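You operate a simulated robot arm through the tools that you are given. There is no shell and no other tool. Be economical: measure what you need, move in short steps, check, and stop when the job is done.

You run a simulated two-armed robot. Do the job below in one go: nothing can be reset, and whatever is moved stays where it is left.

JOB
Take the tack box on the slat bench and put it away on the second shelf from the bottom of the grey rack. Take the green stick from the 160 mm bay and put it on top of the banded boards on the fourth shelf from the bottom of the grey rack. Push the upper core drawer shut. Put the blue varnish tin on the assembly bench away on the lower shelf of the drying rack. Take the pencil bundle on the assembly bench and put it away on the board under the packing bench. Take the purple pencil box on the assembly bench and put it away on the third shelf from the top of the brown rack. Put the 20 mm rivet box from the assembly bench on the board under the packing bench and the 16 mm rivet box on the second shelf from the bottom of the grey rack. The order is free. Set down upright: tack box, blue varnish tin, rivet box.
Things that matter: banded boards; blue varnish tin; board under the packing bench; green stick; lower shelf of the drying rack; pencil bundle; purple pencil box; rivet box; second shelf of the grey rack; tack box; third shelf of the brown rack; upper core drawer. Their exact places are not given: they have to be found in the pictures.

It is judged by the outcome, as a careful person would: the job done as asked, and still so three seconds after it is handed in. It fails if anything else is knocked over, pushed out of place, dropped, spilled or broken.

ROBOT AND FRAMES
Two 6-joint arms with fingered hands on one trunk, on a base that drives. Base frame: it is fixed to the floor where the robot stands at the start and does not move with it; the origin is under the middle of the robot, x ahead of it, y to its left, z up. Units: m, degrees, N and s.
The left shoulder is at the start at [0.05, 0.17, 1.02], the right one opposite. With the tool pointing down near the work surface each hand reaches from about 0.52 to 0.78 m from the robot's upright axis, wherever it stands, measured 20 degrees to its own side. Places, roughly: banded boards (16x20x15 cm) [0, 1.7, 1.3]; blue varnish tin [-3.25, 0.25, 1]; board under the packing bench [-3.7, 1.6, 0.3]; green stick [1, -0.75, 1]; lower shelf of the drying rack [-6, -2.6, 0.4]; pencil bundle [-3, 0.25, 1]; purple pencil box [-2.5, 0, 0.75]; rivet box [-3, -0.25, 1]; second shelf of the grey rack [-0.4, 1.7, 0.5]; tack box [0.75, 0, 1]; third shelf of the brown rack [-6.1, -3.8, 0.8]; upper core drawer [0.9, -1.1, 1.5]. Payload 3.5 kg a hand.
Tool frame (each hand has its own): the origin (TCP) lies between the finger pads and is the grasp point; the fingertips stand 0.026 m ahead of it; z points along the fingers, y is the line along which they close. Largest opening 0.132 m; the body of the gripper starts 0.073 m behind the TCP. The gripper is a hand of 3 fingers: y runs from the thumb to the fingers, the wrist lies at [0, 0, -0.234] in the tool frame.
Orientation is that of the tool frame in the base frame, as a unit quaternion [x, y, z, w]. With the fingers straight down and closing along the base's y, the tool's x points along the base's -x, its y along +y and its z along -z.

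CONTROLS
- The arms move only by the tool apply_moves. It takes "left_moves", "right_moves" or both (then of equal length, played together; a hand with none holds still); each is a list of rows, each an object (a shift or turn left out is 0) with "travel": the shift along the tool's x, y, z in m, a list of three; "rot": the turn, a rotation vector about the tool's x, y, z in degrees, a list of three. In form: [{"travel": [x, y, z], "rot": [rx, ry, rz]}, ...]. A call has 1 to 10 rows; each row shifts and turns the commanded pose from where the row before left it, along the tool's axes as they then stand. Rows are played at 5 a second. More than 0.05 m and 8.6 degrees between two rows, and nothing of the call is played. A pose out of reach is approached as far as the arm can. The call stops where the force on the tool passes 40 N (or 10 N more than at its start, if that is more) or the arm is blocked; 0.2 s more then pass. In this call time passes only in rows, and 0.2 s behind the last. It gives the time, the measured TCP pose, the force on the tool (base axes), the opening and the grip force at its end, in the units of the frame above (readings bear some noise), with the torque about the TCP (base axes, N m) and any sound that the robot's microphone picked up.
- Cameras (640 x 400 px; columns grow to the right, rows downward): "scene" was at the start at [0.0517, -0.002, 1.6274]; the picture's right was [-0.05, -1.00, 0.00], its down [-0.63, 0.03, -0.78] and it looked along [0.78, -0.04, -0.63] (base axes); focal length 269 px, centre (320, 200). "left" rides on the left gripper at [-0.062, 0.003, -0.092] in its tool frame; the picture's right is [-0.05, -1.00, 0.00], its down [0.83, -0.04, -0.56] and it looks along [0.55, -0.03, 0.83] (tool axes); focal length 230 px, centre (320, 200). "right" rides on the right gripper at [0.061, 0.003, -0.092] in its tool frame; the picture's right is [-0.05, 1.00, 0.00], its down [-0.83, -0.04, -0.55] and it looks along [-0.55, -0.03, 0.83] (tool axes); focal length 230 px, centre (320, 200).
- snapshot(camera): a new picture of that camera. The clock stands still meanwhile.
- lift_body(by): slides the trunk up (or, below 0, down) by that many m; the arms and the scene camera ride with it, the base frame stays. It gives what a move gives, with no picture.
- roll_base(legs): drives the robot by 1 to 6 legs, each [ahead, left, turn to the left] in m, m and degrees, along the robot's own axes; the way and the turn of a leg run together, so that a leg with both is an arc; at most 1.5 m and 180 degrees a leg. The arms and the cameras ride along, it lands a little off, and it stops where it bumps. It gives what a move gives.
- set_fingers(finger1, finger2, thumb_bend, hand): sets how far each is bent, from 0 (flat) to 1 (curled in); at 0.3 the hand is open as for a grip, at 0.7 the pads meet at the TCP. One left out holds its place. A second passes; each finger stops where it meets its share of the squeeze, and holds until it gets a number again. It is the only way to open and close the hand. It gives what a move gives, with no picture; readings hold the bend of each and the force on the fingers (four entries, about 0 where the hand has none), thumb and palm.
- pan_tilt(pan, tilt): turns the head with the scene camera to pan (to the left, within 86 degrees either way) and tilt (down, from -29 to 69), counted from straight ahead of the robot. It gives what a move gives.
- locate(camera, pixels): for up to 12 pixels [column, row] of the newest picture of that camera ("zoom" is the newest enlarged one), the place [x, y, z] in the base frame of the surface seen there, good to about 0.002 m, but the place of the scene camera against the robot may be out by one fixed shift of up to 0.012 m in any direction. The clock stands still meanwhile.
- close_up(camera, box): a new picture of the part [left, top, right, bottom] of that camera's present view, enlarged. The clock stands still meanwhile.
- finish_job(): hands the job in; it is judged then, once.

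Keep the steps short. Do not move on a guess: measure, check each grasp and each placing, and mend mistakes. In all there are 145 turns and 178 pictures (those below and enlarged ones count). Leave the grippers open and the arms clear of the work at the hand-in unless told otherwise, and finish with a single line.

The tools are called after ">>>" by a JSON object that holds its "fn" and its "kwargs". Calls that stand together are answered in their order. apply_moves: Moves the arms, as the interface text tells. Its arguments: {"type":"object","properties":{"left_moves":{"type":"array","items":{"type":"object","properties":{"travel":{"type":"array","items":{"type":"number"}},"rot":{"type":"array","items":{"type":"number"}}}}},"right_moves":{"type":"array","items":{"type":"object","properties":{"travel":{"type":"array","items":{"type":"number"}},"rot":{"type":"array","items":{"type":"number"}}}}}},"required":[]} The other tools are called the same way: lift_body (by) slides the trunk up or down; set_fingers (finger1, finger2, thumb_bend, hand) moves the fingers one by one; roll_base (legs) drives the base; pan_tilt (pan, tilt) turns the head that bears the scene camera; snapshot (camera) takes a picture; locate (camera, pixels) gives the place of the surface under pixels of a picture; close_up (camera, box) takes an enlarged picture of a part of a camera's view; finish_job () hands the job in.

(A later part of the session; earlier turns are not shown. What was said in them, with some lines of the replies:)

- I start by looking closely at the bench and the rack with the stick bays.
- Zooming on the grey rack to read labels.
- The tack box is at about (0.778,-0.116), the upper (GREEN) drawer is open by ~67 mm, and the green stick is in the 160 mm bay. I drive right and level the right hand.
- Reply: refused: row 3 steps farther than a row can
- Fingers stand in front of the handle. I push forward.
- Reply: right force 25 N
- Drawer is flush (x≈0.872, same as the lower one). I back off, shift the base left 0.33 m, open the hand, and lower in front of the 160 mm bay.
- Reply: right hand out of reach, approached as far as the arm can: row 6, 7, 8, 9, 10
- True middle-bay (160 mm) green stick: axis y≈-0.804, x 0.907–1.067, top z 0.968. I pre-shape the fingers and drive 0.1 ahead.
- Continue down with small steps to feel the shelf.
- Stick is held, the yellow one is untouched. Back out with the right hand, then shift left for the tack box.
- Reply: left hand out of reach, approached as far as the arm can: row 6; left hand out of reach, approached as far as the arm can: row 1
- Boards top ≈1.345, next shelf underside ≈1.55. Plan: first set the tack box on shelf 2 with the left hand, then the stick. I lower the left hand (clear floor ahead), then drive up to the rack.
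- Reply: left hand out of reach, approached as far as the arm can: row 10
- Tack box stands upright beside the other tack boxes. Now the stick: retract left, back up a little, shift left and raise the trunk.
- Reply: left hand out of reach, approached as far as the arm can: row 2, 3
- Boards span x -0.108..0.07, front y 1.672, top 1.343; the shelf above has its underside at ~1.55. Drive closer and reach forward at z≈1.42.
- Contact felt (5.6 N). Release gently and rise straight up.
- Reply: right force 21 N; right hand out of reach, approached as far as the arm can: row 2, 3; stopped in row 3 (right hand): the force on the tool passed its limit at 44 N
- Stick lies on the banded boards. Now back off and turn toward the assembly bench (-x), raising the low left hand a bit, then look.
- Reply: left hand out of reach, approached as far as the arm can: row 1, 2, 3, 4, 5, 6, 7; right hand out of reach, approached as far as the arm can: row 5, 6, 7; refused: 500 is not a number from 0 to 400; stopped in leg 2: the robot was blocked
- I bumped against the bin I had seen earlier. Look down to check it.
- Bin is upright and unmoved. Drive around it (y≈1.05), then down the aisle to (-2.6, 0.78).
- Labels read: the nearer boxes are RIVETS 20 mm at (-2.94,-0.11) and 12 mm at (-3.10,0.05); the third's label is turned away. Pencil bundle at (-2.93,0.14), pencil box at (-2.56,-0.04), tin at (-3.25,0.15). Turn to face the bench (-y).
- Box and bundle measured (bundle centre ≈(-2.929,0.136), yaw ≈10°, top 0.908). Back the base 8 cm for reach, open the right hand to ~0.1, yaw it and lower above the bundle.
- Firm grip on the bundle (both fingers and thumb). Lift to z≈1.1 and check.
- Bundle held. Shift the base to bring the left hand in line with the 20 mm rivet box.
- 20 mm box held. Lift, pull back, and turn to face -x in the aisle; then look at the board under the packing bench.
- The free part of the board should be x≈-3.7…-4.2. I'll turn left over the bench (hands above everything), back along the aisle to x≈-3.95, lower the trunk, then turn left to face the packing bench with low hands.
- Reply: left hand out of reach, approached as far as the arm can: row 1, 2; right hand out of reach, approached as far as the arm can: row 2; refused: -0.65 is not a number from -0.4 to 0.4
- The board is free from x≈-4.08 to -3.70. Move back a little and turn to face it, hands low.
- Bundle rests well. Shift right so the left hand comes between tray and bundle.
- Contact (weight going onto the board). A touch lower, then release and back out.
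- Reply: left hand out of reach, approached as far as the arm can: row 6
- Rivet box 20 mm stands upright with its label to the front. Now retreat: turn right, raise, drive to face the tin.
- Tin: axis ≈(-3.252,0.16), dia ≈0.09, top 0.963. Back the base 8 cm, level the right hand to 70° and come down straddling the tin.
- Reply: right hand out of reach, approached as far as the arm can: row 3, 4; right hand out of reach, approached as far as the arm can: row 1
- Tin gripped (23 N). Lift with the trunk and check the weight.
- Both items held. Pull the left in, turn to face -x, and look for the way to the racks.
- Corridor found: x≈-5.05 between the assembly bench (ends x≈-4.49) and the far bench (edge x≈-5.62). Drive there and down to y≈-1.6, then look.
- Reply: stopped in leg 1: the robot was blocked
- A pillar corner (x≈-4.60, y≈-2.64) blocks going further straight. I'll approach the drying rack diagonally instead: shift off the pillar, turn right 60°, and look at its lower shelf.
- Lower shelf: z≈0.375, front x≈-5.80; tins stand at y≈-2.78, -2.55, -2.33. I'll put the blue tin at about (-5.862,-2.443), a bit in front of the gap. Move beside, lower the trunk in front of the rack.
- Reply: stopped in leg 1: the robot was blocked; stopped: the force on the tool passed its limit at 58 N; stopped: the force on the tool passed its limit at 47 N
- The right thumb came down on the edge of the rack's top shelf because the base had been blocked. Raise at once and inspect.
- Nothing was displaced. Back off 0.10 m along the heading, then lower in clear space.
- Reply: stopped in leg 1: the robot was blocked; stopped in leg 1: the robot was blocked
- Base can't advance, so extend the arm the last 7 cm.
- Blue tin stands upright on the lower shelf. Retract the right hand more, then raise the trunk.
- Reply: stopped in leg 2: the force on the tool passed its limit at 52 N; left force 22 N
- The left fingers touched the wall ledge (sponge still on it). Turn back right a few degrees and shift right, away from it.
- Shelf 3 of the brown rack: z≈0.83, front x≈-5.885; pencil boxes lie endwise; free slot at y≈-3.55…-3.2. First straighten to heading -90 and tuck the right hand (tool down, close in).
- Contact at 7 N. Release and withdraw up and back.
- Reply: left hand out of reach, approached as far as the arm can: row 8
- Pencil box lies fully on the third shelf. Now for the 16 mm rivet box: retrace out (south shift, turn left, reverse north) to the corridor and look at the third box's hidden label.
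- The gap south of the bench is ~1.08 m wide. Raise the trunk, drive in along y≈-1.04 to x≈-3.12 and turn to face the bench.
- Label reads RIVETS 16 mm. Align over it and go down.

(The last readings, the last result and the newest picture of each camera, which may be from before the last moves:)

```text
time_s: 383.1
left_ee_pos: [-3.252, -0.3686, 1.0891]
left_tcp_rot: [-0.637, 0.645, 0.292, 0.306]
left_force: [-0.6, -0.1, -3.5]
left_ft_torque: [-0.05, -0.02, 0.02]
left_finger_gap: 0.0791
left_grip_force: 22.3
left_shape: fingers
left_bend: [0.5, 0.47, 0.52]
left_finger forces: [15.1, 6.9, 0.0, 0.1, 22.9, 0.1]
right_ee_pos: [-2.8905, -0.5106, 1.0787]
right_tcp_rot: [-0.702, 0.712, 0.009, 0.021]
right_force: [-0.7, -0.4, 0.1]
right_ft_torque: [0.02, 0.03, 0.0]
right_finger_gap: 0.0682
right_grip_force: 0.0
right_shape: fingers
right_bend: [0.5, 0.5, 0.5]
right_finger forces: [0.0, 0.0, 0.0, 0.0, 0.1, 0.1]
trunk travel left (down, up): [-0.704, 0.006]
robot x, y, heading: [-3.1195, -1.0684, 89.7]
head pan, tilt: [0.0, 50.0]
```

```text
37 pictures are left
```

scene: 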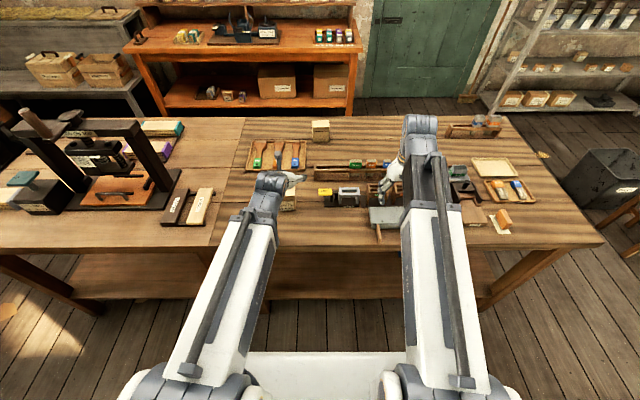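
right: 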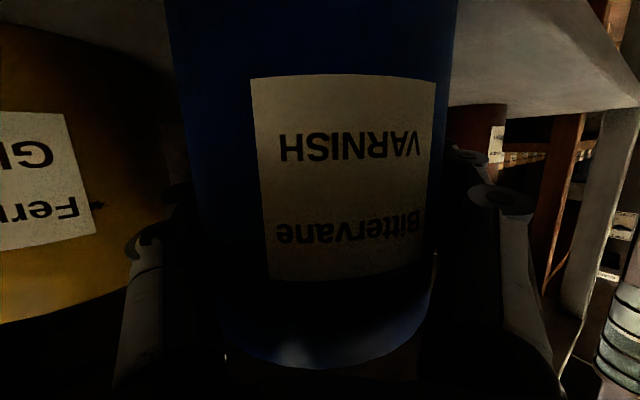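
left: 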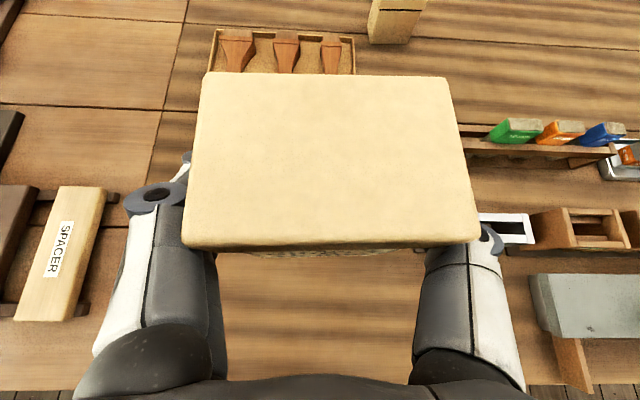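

16 mm box held. Drive east, then north past stool and bin, to the grey rack.

>>> {"fn": "apply_moves", "kwargs": {"left_moves": [{"travel": [0.0193, 0, -0.023]}]}}

>>> {"fn": "roll_base", "kwargs": {"legs": [[0, 0, -90], [1.48, 0, 0], [0, 0, 90], [1.5, 0, 0]]}}

>>> {"fn": "pan_tilt", "kwargs": {"pan": -50, "tilt": 40}}

>>> {"fn": "snapshot", "kwargs": {"camera": "scene"}}

```text
time_s: 383.5
left_ee_pos: [-3.2509, -0.3993, 1.09]
left_tcp_rot: [-0.637, 0.645, 0.292, 0.305]
left_force: [0.6, 0.1, -4.8]
left_ft_torque: [-0.02, 0.0, 0.01]
left_finger_gap: 0.0792
left_grip_force: 22.0
left_shape: fingers
left_bend: [0.5, 0.47, 0.52]
left_finger forces: [15.1, 6.9, 0.0, 0.0, 22.9, 0.1]
right_ee_pos: [-2.8904, -0.5111, 1.0799]
right_tcp_rot: [-0.702, 0.712, 0.008, 0.02]
right_force: [-1.0, -0.1, -0.4]
right_ft_torque: [0.0, -0.01, -0.03]
right_finger_gap: 0.0681
right_grip_force: 0.1
right_shape: fingers
right_bend: [0.5, 0.5, 0.5]
right_finger forces: [0.0, 0.0, 0.1, 0.0, 0.1, 0.1]
trunk travel left (down, up): [-0.704, 0.006]
robot x, y, heading: [-3.1259, -1.0692, 89.4]
head pan, tilt: [0.0, 50.0]
```

```text
time_s: 405.3
left_ee_pos: [-1.7613, 1.0232, 1.0893]
left_tcp_rot: [-0.635, 0.647, 0.291, 0.306]
left_force: [0.4, 0.9, -3.8]
left_ft_torque: [-0.02, 0.0, -0.01]
left_finger_gap: 0.0785
left_grip_force: 18.1
left_shape: fingers
left_bend: [0.5, 0.47, 0.52]
left_finger forces: [11.1, 6.7, 0.1, 0.0, 18.5, 0.0]
right_ee_pos: [-1.4028, 0.9086, 1.0781]
right_tcp_rot: [-0.701, 0.713, 0.009, 0.02]
right_force: [0.4, 0.3, -0.1]
right_ft_torque: [0.01, 0.0, 0.0]
right_finger_gap: 0.0686
right_grip_force: 0.0
right_shape: fingers
right_bend: [0.5, 0.5, 0.5]
right_finger forces: [0.0, 0.0, 0.0, 0.0, 0.1, 0.1]
trunk travel left (down, up): [-0.704, 0.006]
robot x, y, heading: [-1.6366, 0.3534, 89.2]
head pan, tilt: [0.0, 50.0]
```

```text
time_s: 406.4
left_ee_pos: [-1.7613, 1.0237, 1.0898]
left_tcp_rot: [-0.635, 0.647, 0.291, 0.306]
left_force: [-0.1, 0.5, -4.4]
left_ft_torque: [-0.01, 0.04, 0.01]
left_finger_gap: 0.0786
left_grip_force: 18.1
left_shape: fingers
left_bend: [0.5, 0.47, 0.52]
left_finger forces: [11.1, 6.6, 0.1, 0.0, 18.5, 0.1]
right_ee_pos: [-1.4025, 0.9084, 1.0777]
right_tcp_rot: [-0.701, 0.713, 0.009, 0.02]
right_force: [0.0, -0.5, 0.4]
right_ft_torque: [0.0, -0.01, 0.03]
right_finger_gap: 0.0682
right_grip_force: 0.1
right_shape: fingers
right_bend: [0.5, 0.5, 0.5]
right_finger forces: [0.0, 0.0, 0.1, 0.0, 0.1, 0.0]
trunk travel left (down, up): [-0.704, 0.006]
robot x, y, heading: [-1.635, 0.3521, 89.3]
head pan, tilt: [-50.0, 40.0]
```

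```text
36 pictures are left
```

scene: 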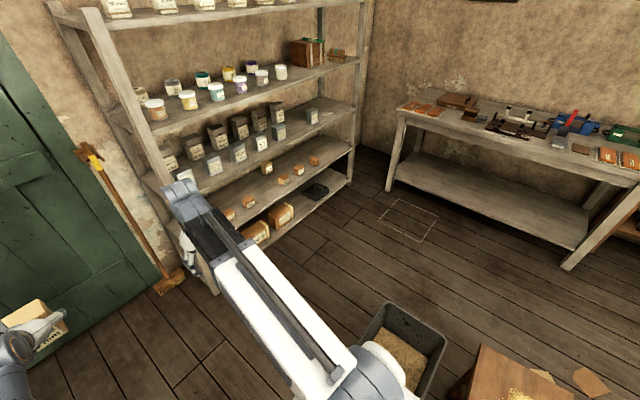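

>>> {"fn": "set_fingers", "kwargs": {"hand": "left", "finger1": 0.62, "finger2": 0.62, "thumb_bend": 0.62}}

>>> {"fn": "roll_base", "kwargs": {"legs": [[0.37, 0.065, 0], [0, 0, -89.3], [0, 0.34, 0], [1.5, 0, 0], [0.1, -0.42, 0]]}}

>>> {"fn": "pan_tilt", "kwargs": {"pan": 60, "tilt": 40}}

>>> {"fn": "snapshot", "kwargs": {"camera": "scene"}}

```text
time_s: 407.4
left_ee_pos: [-1.7622, 1.0227, 1.0901]
left_tcp_rot: [-0.635, 0.646, 0.292, 0.307]
left_force: [-0.8, 0.4, -3.8]
left_ft_torque: [0.0, -0.01, -0.02]
left_finger_gap: 0.0786
left_grip_force: 26.1
left_shape: fingers
left_bend: [0.49, 0.48, 0.54]
left_finger forces: [15.5, 10.2, 0.0, 0.1, 26.9, 0.0]
right_ee_pos: [-1.4023, 0.9089, 1.0782]
right_tcp_rot: [-0.7, 0.714, 0.008, 0.019]
right_force: [-0.3, 0.1, 0.0]
right_ft_torque: [-0.01, 0.0, 0.01]
right_finger_gap: 0.0684
right_grip_force: 0.0
right_shape: fingers
right_bend: [0.5, 0.5, 0.5]
right_finger forces: [0.0, 0.0, 0.0, 0.0, 0.0, 0.1]
trunk travel left (down, up): [-0.704, 0.006]
robot x, y, heading: [-1.6349, 0.3518, 89.3]
head pan, tilt: [-50.0, 40.0]
```

```text
time_s: 424.8
left_ee_pos: [0.5871, 0.7997, 1.0887]
left_tcp_rot: [-0.007, 0.906, -0.003, 0.423]
left_force: [0.3, -0.6, -3.9]
left_ft_torque: [0.03, 0.04, 0.02]
left_finger_gap: 0.078
left_grip_force: 24.4
left_shape: fingers
left_bend: [0.49, 0.48, 0.54]
left_finger forces: [14.1, 10.2, 0.1, 0.0, 24.9, 0.0]
right_ee_pos: [0.4838, 0.4356, 1.0782]
right_tcp_rot: [-0.008, 1.0, -0.007, 0.02]
right_force: [-0.2, 0.2, 0.3]
right_ft_torque: [0.02, -0.01, 0.02]
right_finger_gap: 0.0681
right_grip_force: 0.0
right_shape: fingers
right_bend: [0.5, 0.5, 0.5]
right_finger forces: [0.0, 0.1, 0.1, 0.1, 0.1, 0.0]
trunk travel left (down, up): [-0.704, 0.006]
robot x, y, heading: [-0.0821, 0.6506, 1.1]
head pan, tilt: [-50.0, 40.0]
```

```text
time_s: 426.6
left_ee_pos: [0.5865, 0.7992, 1.0894]
left_tcp_rot: [-0.007, 0.906, -0.003, 0.423]
left_force: [0.3, -0.4, -3.8]
left_ft_torque: [0.02, -0.01, -0.05]
left_finger_gap: 0.0783
left_grip_force: 24.6
left_shape: fingers
left_bend: [0.49, 0.48, 0.54]
left_finger forces: [14.1, 10.2, 0.0, 0.0, 24.9, 0.0]
right_ee_pos: [0.4835, 0.4361, 1.0801]
right_tcp_rot: [-0.008, 1.0, -0.008, 0.021]
right_force: [1.2, 0.1, 0.4]
right_ft_torque: [0.05, -0.01, 0.02]
right_finger_gap: 0.0682
right_grip_force: 0.0
right_shape: fingers
right_bend: [0.5, 0.5, 0.5]
right_finger forces: [0.0, 0.1, 0.0, 0.0, 0.0, 0.0]
trunk travel left (down, up): [-0.704, 0.006]
robot x, y, heading: [-0.0784, 0.6497, 1.2]
head pan, tilt: [60.0, 40.0]
```

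```text
35 pictures are left
```

scene: 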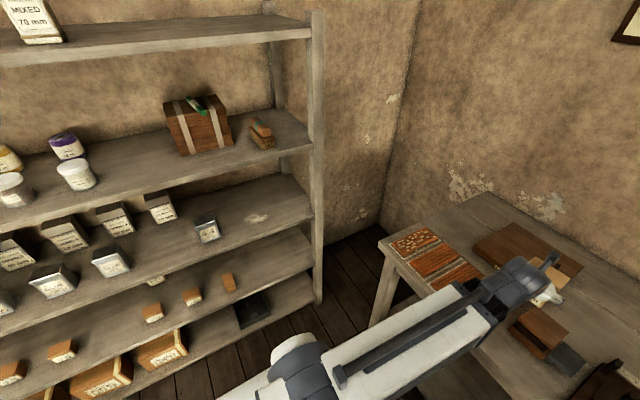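

>>> {"fn": "roll_base", "kwargs": {"legs": [[0, 0, 89], [0, -0.24, 0]]}}

>>> {"fn": "lift_body", "kwargs": {"by": -0.4}}

>>> {"fn": "lift_body", "kwargs": {"by": -0.13}}

>>> {"fn": "pan_tilt", "kwargs": {"pan": 5, "tilt": 40}}

>>> {"fn": "snapshot", "kwargs": {"camera": "scene"}}

>>> {"fn": "snapshot", "kwargs": {"camera": "left"}}

```text
time_s: 432.1
left_ee_pos: [0.0461, 1.3181, 1.0885]
left_tcp_rot: [-0.63, 0.652, 0.289, 0.308]
left_force: [-0.3, 0.1, -4.7]
left_ft_torque: [0.02, 0.01, 0.0]
left_finger_gap: 0.0782
left_grip_force: 23.7
left_shape: fingers
left_bend: [0.49, 0.48, 0.54]
left_finger forces: [13.4, 10.2, 0.0, 0.1, 24.2, 0.0]
right_ee_pos: [0.4037, 1.1992, 1.0787]
right_tcp_rot: [-0.695, 0.719, 0.008, 0.02]
right_force: [0.5, -0.4, 0.7]
right_ft_torque: [0.0, 0.03, 0.01]
right_finger_gap: 0.0681
right_grip_force: 0.0
right_shape: fingers
right_bend: [0.5, 0.5, 0.5]
right_finger forces: [0.0, 0.0, 0.0, 0.0, 0.0, 0.1]
trunk travel left (down, up): [-0.704, 0.006]
robot x, y, heading: [0.1612, 0.6493, 88.7]
head pan, tilt: [60.0, 40.0]
```

```text
time_s: 436.0
left_ee_pos: [0.0454, 1.3173, 0.6907]
left_tcp_rot: [-0.63, 0.652, 0.289, 0.309]
left_force: [-0.2, 0.2, -3.8]
left_ft_torque: [-0.03, 0.0, 0.04]
left_finger_gap: 0.078
left_grip_force: 23.8
left_shape: fingers
left_bend: [0.49, 0.48, 0.54]
left_finger forces: [13.5, 10.2, 0.0, 0.0, 24.2, 0.1]
right_ee_pos: [0.4034, 1.1988, 0.6789]
right_tcp_rot: [-0.695, 0.719, 0.009, 0.019]
right_force: [0.6, 0.8, -0.1]
right_ft_torque: [-0.03, -0.01, -0.02]
right_finger_gap: 0.0681
right_grip_force: 0.1
right_shape: fingers
right_bend: [0.5, 0.5, 0.5]
right_finger forces: [0.0, 0.0, 0.1, 0.1, 0.0, 0.0]
trunk travel left (down, up): [-0.304, 0.406]
robot x, y, heading: [0.161, 0.6434, 88.6]
head pan, tilt: [60.0, 40.0]
```

```text
time_s: 437.5
left_ee_pos: [0.0451, 1.3193, 0.5603]
left_tcp_rot: [-0.63, 0.651, 0.288, 0.308]
left_force: [-0.1, -0.3, -3.7]
left_ft_torque: [0.0, 0.01, -0.02]
left_finger_gap: 0.0782
left_grip_force: 23.8
left_shape: fingers
left_bend: [0.49, 0.48, 0.54]
left_finger forces: [13.5, 10.2, 0.0, 0.0, 24.2, 0.1]
right_ee_pos: [0.4043, 1.1997, 0.5481]
right_tcp_rot: [-0.695, 0.719, 0.008, 0.02]
right_force: [-0.3, 0.3, -0.1]
right_ft_torque: [-0.01, 0.0, 0.01]
right_finger_gap: 0.0682
right_grip_force: 0.1
right_shape: fingers
right_bend: [0.5, 0.5, 0.5]
right_finger forces: [0.0, 0.0, 0.0, 0.1, 0.0, 0.1]
trunk travel left (down, up): [-0.174, 0.536]
robot x, y, heading: [0.1615, 0.6456, 88.2]
head pan, tilt: [60.0, 40.0]
```

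```text
time_s: 438.8
left_ee_pos: [0.0453, 1.3183, 0.5604]
left_tcp_rot: [-0.63, 0.651, 0.289, 0.308]
left_force: [0.1, -0.9, -3.4]
left_ft_torque: [-0.01, 0.0, -0.01]
left_finger_gap: 0.0783
left_grip_force: 24.0
left_shape: fingers
left_bend: [0.49, 0.48, 0.54]
left_finger forces: [13.5, 10.1, 0.0, 0.0, 24.2, 0.0]
right_ee_pos: [0.4034, 1.1984, 0.549]
right_tcp_rot: [-0.695, 0.719, 0.009, 0.02]
right_force: [0.2, -0.2, 0.1]
right_ft_torque: [-0.01, 0.0, 0.01]
right_finger_gap: 0.0682
right_grip_force: 0.0
right_shape: fingers
right_bend: [0.5, 0.5, 0.5]
right_finger forces: [0.0, 0.0, 0.0, 0.1, 0.1, 0.0]
trunk travel left (down, up): [-0.174, 0.536]
robot x, y, heading: [0.1587, 0.6459, 88.1]
head pan, tilt: [5.0, 40.0]
```

```text
34 pictures are left
```

scene: 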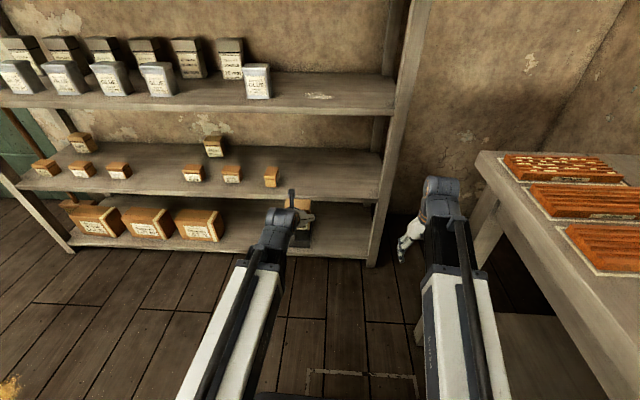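

```text
33 pictures are left
```

left: 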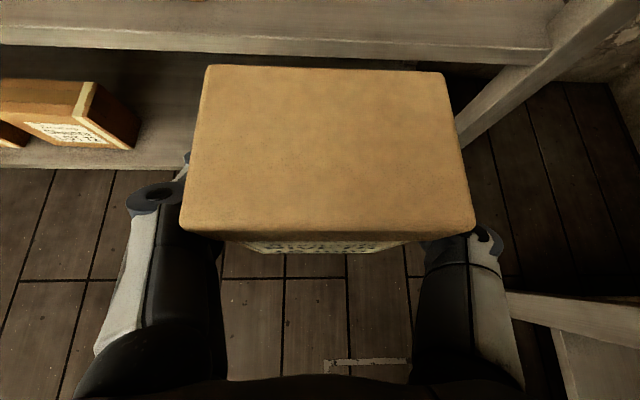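

>>> {"fn": "roll_base", "kwargs": {"legs": [[0.2, 0, 1.5]]}}

>>> {"fn": "apply_moves", "kwargs": {"left_moves": [{"travel": [-0.0231, 0, 0.0276]}, {"travel": [-0.0231, 0, 0.0276]}, {"travel": [-0.0231, 0, 0.0276]}]}}

>>> {"fn": "snapshot", "kwargs": {"camera": "left"}}

```text
time_s: 440.4
left_ee_pos: [0.0327, 1.5206, 0.5588]
left_tcp_rot: [-0.638, 0.644, 0.293, 0.305]
left_force: [0.4, 0.4, -4.4]
left_ft_torque: [-0.02, 0.05, 0.03]
left_finger_gap: 0.0777
left_grip_force: 24.0
left_shape: fingers
left_bend: [0.49, 0.48, 0.54]
left_finger forces: [13.5, 10.3, 0.0, 0.0, 24.1, 0.0]
right_ee_pos: [0.3946, 1.4093, 0.5487]
right_tcp_rot: [-0.704, 0.71, 0.01, 0.02]
right_force: [-1.1, 0.2, 0.4]
right_ft_torque: [0.02, 0.02, 0.01]
right_finger_gap: 0.068
right_grip_force: 0.1
right_shape: fingers
right_bend: [0.5, 0.5, 0.5]
right_finger forces: [0.0, 0.0, 0.0, 0.1, 0.0, 0.0]
trunk travel left (down, up): [-0.174, 0.536]
robot x, y, heading: [0.1603, 0.8482, 89.4]
head pan, tilt: [5.0, 40.0]
```

```text
time_s: 441.2
left_ee_pos: [0.0332, 1.6296, 0.561]
left_tcp_rot: [-0.638, 0.644, 0.292, 0.305]
left_force: [-0.6, 0.1, -3.3]
left_ft_torque: [-0.04, -0.02, 0.01]
left_finger_gap: 0.0781
left_grip_force: 23.4
left_shape: fingers
left_bend: [0.49, 0.48, 0.54]
left_finger forces: [13.5, 10.3, 0.0, 0.0, 24.1, 0.1]
right_ee_pos: [0.3929, 1.41, 0.5496]
right_tcp_rot: [-0.704, 0.71, 0.009, 0.02]
right_force: [0.3, -0.5, -0.9]
right_ft_torque: [-0.03, 0.02, 0.0]
right_finger_gap: 0.0683
right_grip_force: 0.0
right_shape: fingers
right_bend: [0.5, 0.5, 0.5]
right_finger forces: [0.0, 0.1, 0.1, 0.1, 0.0, 0.1]
trunk travel left (down, up): [-0.174, 0.536]
robot x, y, heading: [0.1622, 0.8496, 89.8]
head pan, tilt: [5.0, 40.0]
```

```text
32 pictures are left
```

left: 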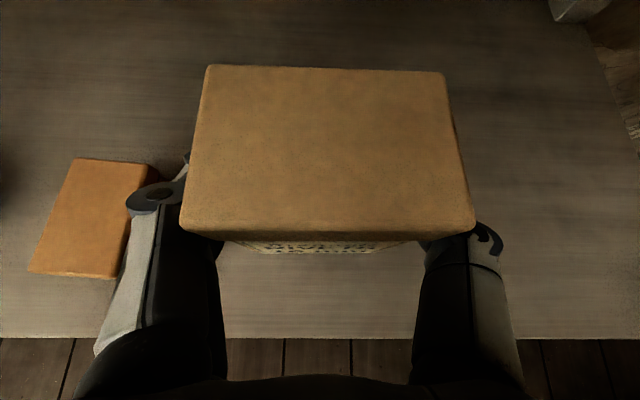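

>>> {"fn": "apply_moves", "kwargs": {"left_moves": [{"travel": [0.0192, 0, 0.0161]}, {"travel": [0.0192, 0, 0.0161]}]}}

>>> {"fn": "apply_moves", "kwargs": {"left_moves": [{"travel": [0.0023, 0, 0.0019]}, {"travel": [0.0015, 0, 0.0013]}]}}

```text
time_s: 441.8
left_ee_pos: [0.0339, 1.6307, 0.5109]
left_tcp_rot: [-0.638, 0.644, 0.293, 0.304]
left_force: [0.6, -0.2, -4.5]
left_ft_torque: [-0.02, 0.01, 0.0]
left_finger_gap: 0.0779
left_grip_force: 24.1
left_shape: fingers
left_bend: [0.49, 0.48, 0.54]
left_finger forces: [13.6, 10.3, 0.0, 0.0, 24.1, 0.1]
right_ee_pos: [0.3933, 1.4091, 0.5482]
right_tcp_rot: [-0.703, 0.711, 0.009, 0.019]
right_force: [-0.4, 0.0, -0.3]
right_ft_torque: [0.02, 0.01, -0.05]
right_finger_gap: 0.0681
right_grip_force: 0.1
right_shape: fingers
right_bend: [0.5, 0.5, 0.5]
right_finger forces: [0.0, 0.0, 0.1, 0.1, 0.1, 0.0]
trunk travel left (down, up): [-0.174, 0.536]
robot x, y, heading: [0.1651, 0.8464, 89.6]
head pan, tilt: [5.0, 40.0]
```

```text
time_s: 442.4
left_ee_pos: [0.0337, 1.6291, 0.5049]
left_tcp_rot: [-0.637, 0.645, 0.292, 0.306]
left_force: [-0.1, -0.2, -4.5]
left_ft_torque: [-0.02, 0.0, -0.01]
left_finger_gap: 0.078
left_grip_force: 24.0
left_shape: fingers
left_bend: [0.49, 0.48, 0.54]
left_finger forces: [13.5, 10.4, 0.1, 0.0, 24.1, 0.0]
right_ee_pos: [0.3933, 1.4092, 0.5497]
right_tcp_rot: [-0.704, 0.71, 0.009, 0.02]
right_force: [0.6, -0.6, -0.5]
right_ft_torque: [-0.02, 0.03, 0.01]
right_finger_gap: 0.0681
right_grip_force: 0.0
right_shape: fingers
right_bend: [0.5, 0.5, 0.5]
right_finger forces: [0.0, 0.0, 0.1, 0.0, 0.0, 0.0]
trunk travel left (down, up): [-0.174, 0.536]
robot x, y, heading: [0.1622, 0.8497, 89.6]
head pan, tilt: [5.0, 40.0]
```

>>> {"fn": "apply_moves", "kwargs": {"left_moves": [{"travel": [0.0015, 0, 0.0013]}, {"travel": [0.0009, 0, 0.0008]}]}}

```text
time_s: 443.0
left_ee_pos: [0.0347, 1.6288, 0.503]
left_tcp_rot: [-0.638, 0.644, 0.293, 0.305]
left_force: [-1.6, -1.4, 2.5]
left_ft_torque: [0.1, 0.08, 0.06]
left_finger_gap: 0.0777
left_grip_force: 24.8
left_shape: fingers
left_bend: [0.49, 0.47, 0.54]
left_finger forces: [14.7, 10.8, 0.0, 0.0, 24.1, 0.1]
right_ee_pos: [0.3936, 1.4092, 0.5493]
right_tcp_rot: [-0.703, 0.711, 0.009, 0.021]
right_force: [0.0, 0.0, -0.5]
right_ft_torque: [-0.02, 0.0, 0.02]
right_finger_gap: 0.0682
right_grip_force: 0.1
right_shape: fingers
right_bend: [0.5, 0.5, 0.5]
right_finger forces: [0.0, 0.1, 0.0, 0.1, 0.0, 0.0]
trunk travel left (down, up): [-0.174, 0.536]
robot x, y, heading: [0.1648, 0.8501, 89.6]
head pan, tilt: [5.0, 40.0]
```

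Contact. Release, lift off and back out.

>>> {"fn": "set_fingers", "kwargs": {"hand": "left", "finger1": 0.38, "finger2": 0.38, "thumb_bend": 0.38}}

>>> {"fn": "apply_moves", "kwargs": {"left_moves": [{"travel": [-0.023, 0, -0.0193]}, {"travel": [-0.023, 0, -0.0193]}, {"travel": [-0.023, 0, -0.0193]}, {"travel": [0.0257, 0, -0.0306]}, {"travel": [0.0257, 0, -0.0306]}, {"travel": [0.0257, 0, -0.0306]}, {"travel": [0.0193, 0, -0.023]}]}}

>>> {"fn": "roll_base", "kwargs": {"legs": [[-0.35, 0, 0]]}}

>>> {"fn": "set_fingers", "kwargs": {"hand": "right", "finger1": 0.3, "finger2": 0.3, "thumb_bend": 0.3}}

>>> {"fn": "set_fingers", "kwargs": {"hand": "left", "finger1": 0.3, "finger2": 0.3, "thumb_bend": 0.3}}

>>> {"fn": "pan_tilt", "kwargs": {"pan": 10, "tilt": 25}}

>>> {"fn": "snapshot", "kwargs": {"camera": "scene"}}

>>> {"fn": "close_up", "kwargs": {"camera": "scene", "box": [200, 60, 440, 270]}}

```text
time_s: 444.0
left_ee_pos: [0.0347, 1.6292, 0.5017]
left_tcp_rot: [-0.637, 0.645, 0.292, 0.305]
left_force: [0.0, 0.3, -1.2]
left_ft_torque: [0.0, -0.01, -0.02]
left_finger_gap: 0.1075
left_grip_force: 0.3
left_shape: fingers
left_bend: [0.38, 0.38, 0.38]
left_finger forces: [0.2, 0.0, 0.1, 0.0, 0.0, 0.0]
right_ee_pos: [0.3936, 1.4092, 0.5488]
right_tcp_rot: [-0.703, 0.711, 0.008, 0.019]
right_force: [0.5, 0.1, 0.2]
right_ft_torque: [0.0, 0.01, 0.0]
right_finger_gap: 0.068
right_grip_force: 0.1
right_shape: fingers
right_bend: [0.5, 0.5, 0.5]
right_finger forces: [0.0, 0.0, 0.1, 0.0, 0.1, 0.1]
trunk travel left (down, up): [-0.174, 0.536]
robot x, y, heading: [0.1604, 0.8509, 89.7]
head pan, tilt: [5.0, 40.0]
```

```text
time_s: 445.6
left_ee_pos: [0.0325, 1.4984, 0.5933]
left_tcp_rot: [-0.638, 0.644, 0.293, 0.304]
left_force: [0.4, -0.3, -0.1]
left_ft_torque: [0.0, 0.03, -0.06]
left_finger_gap: 0.1078
left_grip_force: 0.1
left_shape: fingers
left_bend: [0.38, 0.38, 0.38]
left_finger forces: [0.0, 0.0, 0.2, 0.0, 0.0, 0.0]
left hand out of reach, approached as far as the arm can: row 7
right_ee_pos: [0.3933, 1.4093, 0.549]
right_tcp_rot: [-0.704, 0.71, 0.009, 0.02]
right_force: [0.6, 0.3, 0.2]
right_ft_torque: [0.0, 0.0, 0.02]
right_finger_gap: 0.0681
right_grip_force: 0.0
right_shape: fingers
right_bend: [0.5, 0.5, 0.5]
right_finger forces: [0.1, 0.1, 0.0, 0.1, 0.0, 0.1]
trunk travel left (down, up): [-0.174, 0.536]
robot x, y, heading: [0.1684, 0.8513, 89.6]
head pan, tilt: [5.0, 40.0]
```

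```text
time_s: 447.9
left_ee_pos: [0.0329, 1.1468, 0.593]
left_tcp_rot: [-0.637, 0.645, 0.292, 0.306]
left_force: [-0.2, -0.7, 0.4]
left_ft_torque: [0.0, 0.02, 0.02]
left_finger_gap: 0.1078
left_grip_force: 0.0
left_shape: fingers
left_bend: [0.38, 0.38, 0.38]
left_finger forces: [0.0, 0.1, 0.1, 0.0, 0.0, 0.0]
right_ee_pos: [0.3927, 1.0564, 0.5486]
right_tcp_rot: [-0.702, 0.712, 0.008, 0.02]
right_force: [-0.2, 1.1, -0.7]
right_ft_torque: [0.02, 0.0, 0.02]
right_finger_gap: 0.0682
right_grip_force: 0.0
right_shape: fingers
right_bend: [0.5, 0.5, 0.5]
right_finger forces: [0.1, 0.0, 0.1, 0.0, 0.0, 0.0]
trunk travel left (down, up): [-0.174, 0.536]
robot x, y, heading: [0.1623, 0.4985, 89.6]
head pan, tilt: [5.0, 40.0]
```

```text
time_s: 448.9
left_ee_pos: [0.0334, 1.1481, 0.5933]
left_tcp_rot: [-0.636, 0.646, 0.292, 0.306]
left_force: [-0.2, 0.9, 0.5]
left_ft_torque: [0.01, 0.0, 0.0]
left_finger_gap: 0.1076
left_grip_force: 0.0
left_shape: fingers
left_bend: [0.38, 0.38, 0.38]
left_finger forces: [0.1, 0.1, 0.0, 0.1, 0.0, 0.0]
right_ee_pos: [0.393, 1.0553, 0.5498]
right_tcp_rot: [-0.702, 0.712, 0.008, 0.02]
right_force: [0.8, -0.2, 0.0]
right_ft_torque: [0.02, 0.0, -0.02]
right_finger_gap: 0.1339
right_grip_force: 0.1
right_shape: fingers
right_bend: [0.3, 0.3, 0.3]
right_finger forces: [0.0, 0.0, 0.0, 0.1, 0.0, 0.0]
trunk travel left (down, up): [-0.174, 0.536]
robot x, y, heading: [0.1629, 0.4987, 89.4]
head pan, tilt: [5.0, 40.0]
```

```text
time_s: 449.9
left_ee_pos: [0.0325, 1.1468, 0.5935]
left_tcp_rot: [-0.636, 0.646, 0.292, 0.306]
left_force: [-0.3, -0.2, 0.2]
left_ft_torque: [-0.03, 0.0, -0.02]
left_finger_gap: 0.134
left_grip_force: 0.0
left_shape: fingers
left_bend: [0.3, 0.3, 0.3]
left_finger forces: [0.0, 0.0, 0.1, 0.1, 0.0, 0.0]
right_ee_pos: [0.393, 1.0564, 0.5479]
right_tcp_rot: [-0.702, 0.712, 0.009, 0.02]
right_force: [0.1, 0.4, -0.6]
right_ft_torque: [-0.01, -0.01, -0.02]
right_finger_gap: 0.1341
right_grip_force: 0.0
right_shape: fingers
right_bend: [0.3, 0.3, 0.3]
right_finger forces: [0.0, 0.1, 0.0, 0.1, 0.1, 0.0]
trunk travel left (down, up): [-0.174, 0.536]
robot x, y, heading: [0.1627, 0.4977, 89.4]
head pan, tilt: [5.0, 40.0]
```

```text
time_s: 450.6
left_ee_pos: [0.0336, 1.1465, 0.5942]
left_tcp_rot: [-0.636, 0.646, 0.291, 0.305]
left_force: [-1.0, 0.1, 0.6]
left_ft_torque: [0.04, -0.03, -0.02]
left_finger_gap: 0.134
left_grip_force: 0.0
left_shape: fingers
left_bend: [0.3, 0.3, 0.3]
left_finger forces: [0.1, 0.1, 0.1, 0.0, 0.0, 0.0]
right_ee_pos: [0.3931, 1.056, 0.5495]
right_tcp_rot: [-0.702, 0.711, 0.009, 0.019]
right_force: [0.2, -0.8, 0.2]
right_ft_torque: [0.0, 0.0, -0.03]
right_finger_gap: 0.1335
right_grip_force: 0.0
right_shape: fingers
right_bend: [0.3, 0.3, 0.3]
right_finger forces: [0.0, 0.0, 0.1, 0.0, 0.1, 0.1]
trunk travel left (down, up): [-0.174, 0.536]
robot x, y, heading: [0.1602, 0.4997, 89.6]
head pan, tilt: [10.0, 25.0]
```

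```text
31 pictures are left
```

scene: 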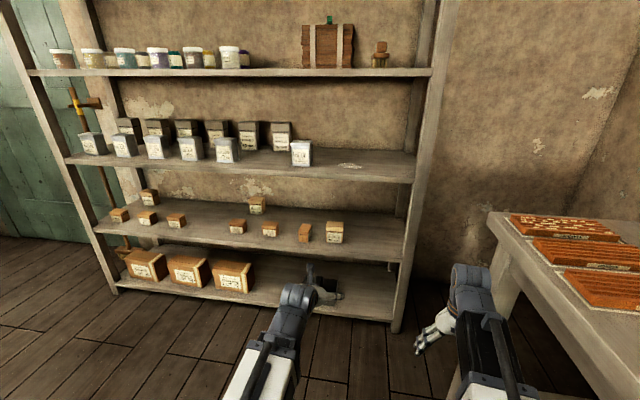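

```text
1.90 times, centred on (320, 165) of scene
```

zoom: 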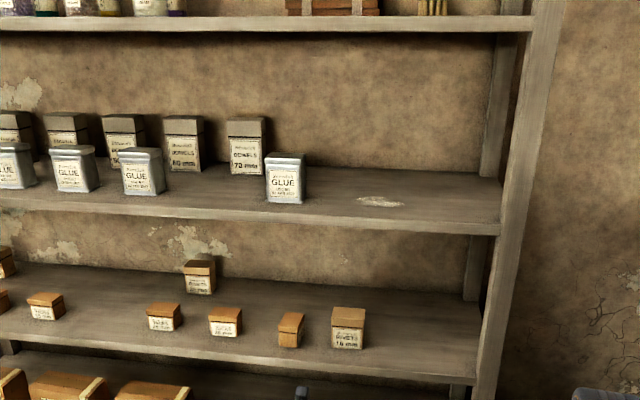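

Everything is placed: tack box and 16 mm rivet box upright on shelf 2, the green stick on the boards; grippers are open and clear. I hand in.

>>> {"fn": "finish_job", "kwargs": {}}

```text
The job is handed in.
```

All eight tasks are done and handed in; the green stick rests on the banded boards with about 4.5 cm of its front end overhanging, and nothing was knocked over or moved, though the base bumped the bin and a hand touched the drying rack edge and the pillar ledge.
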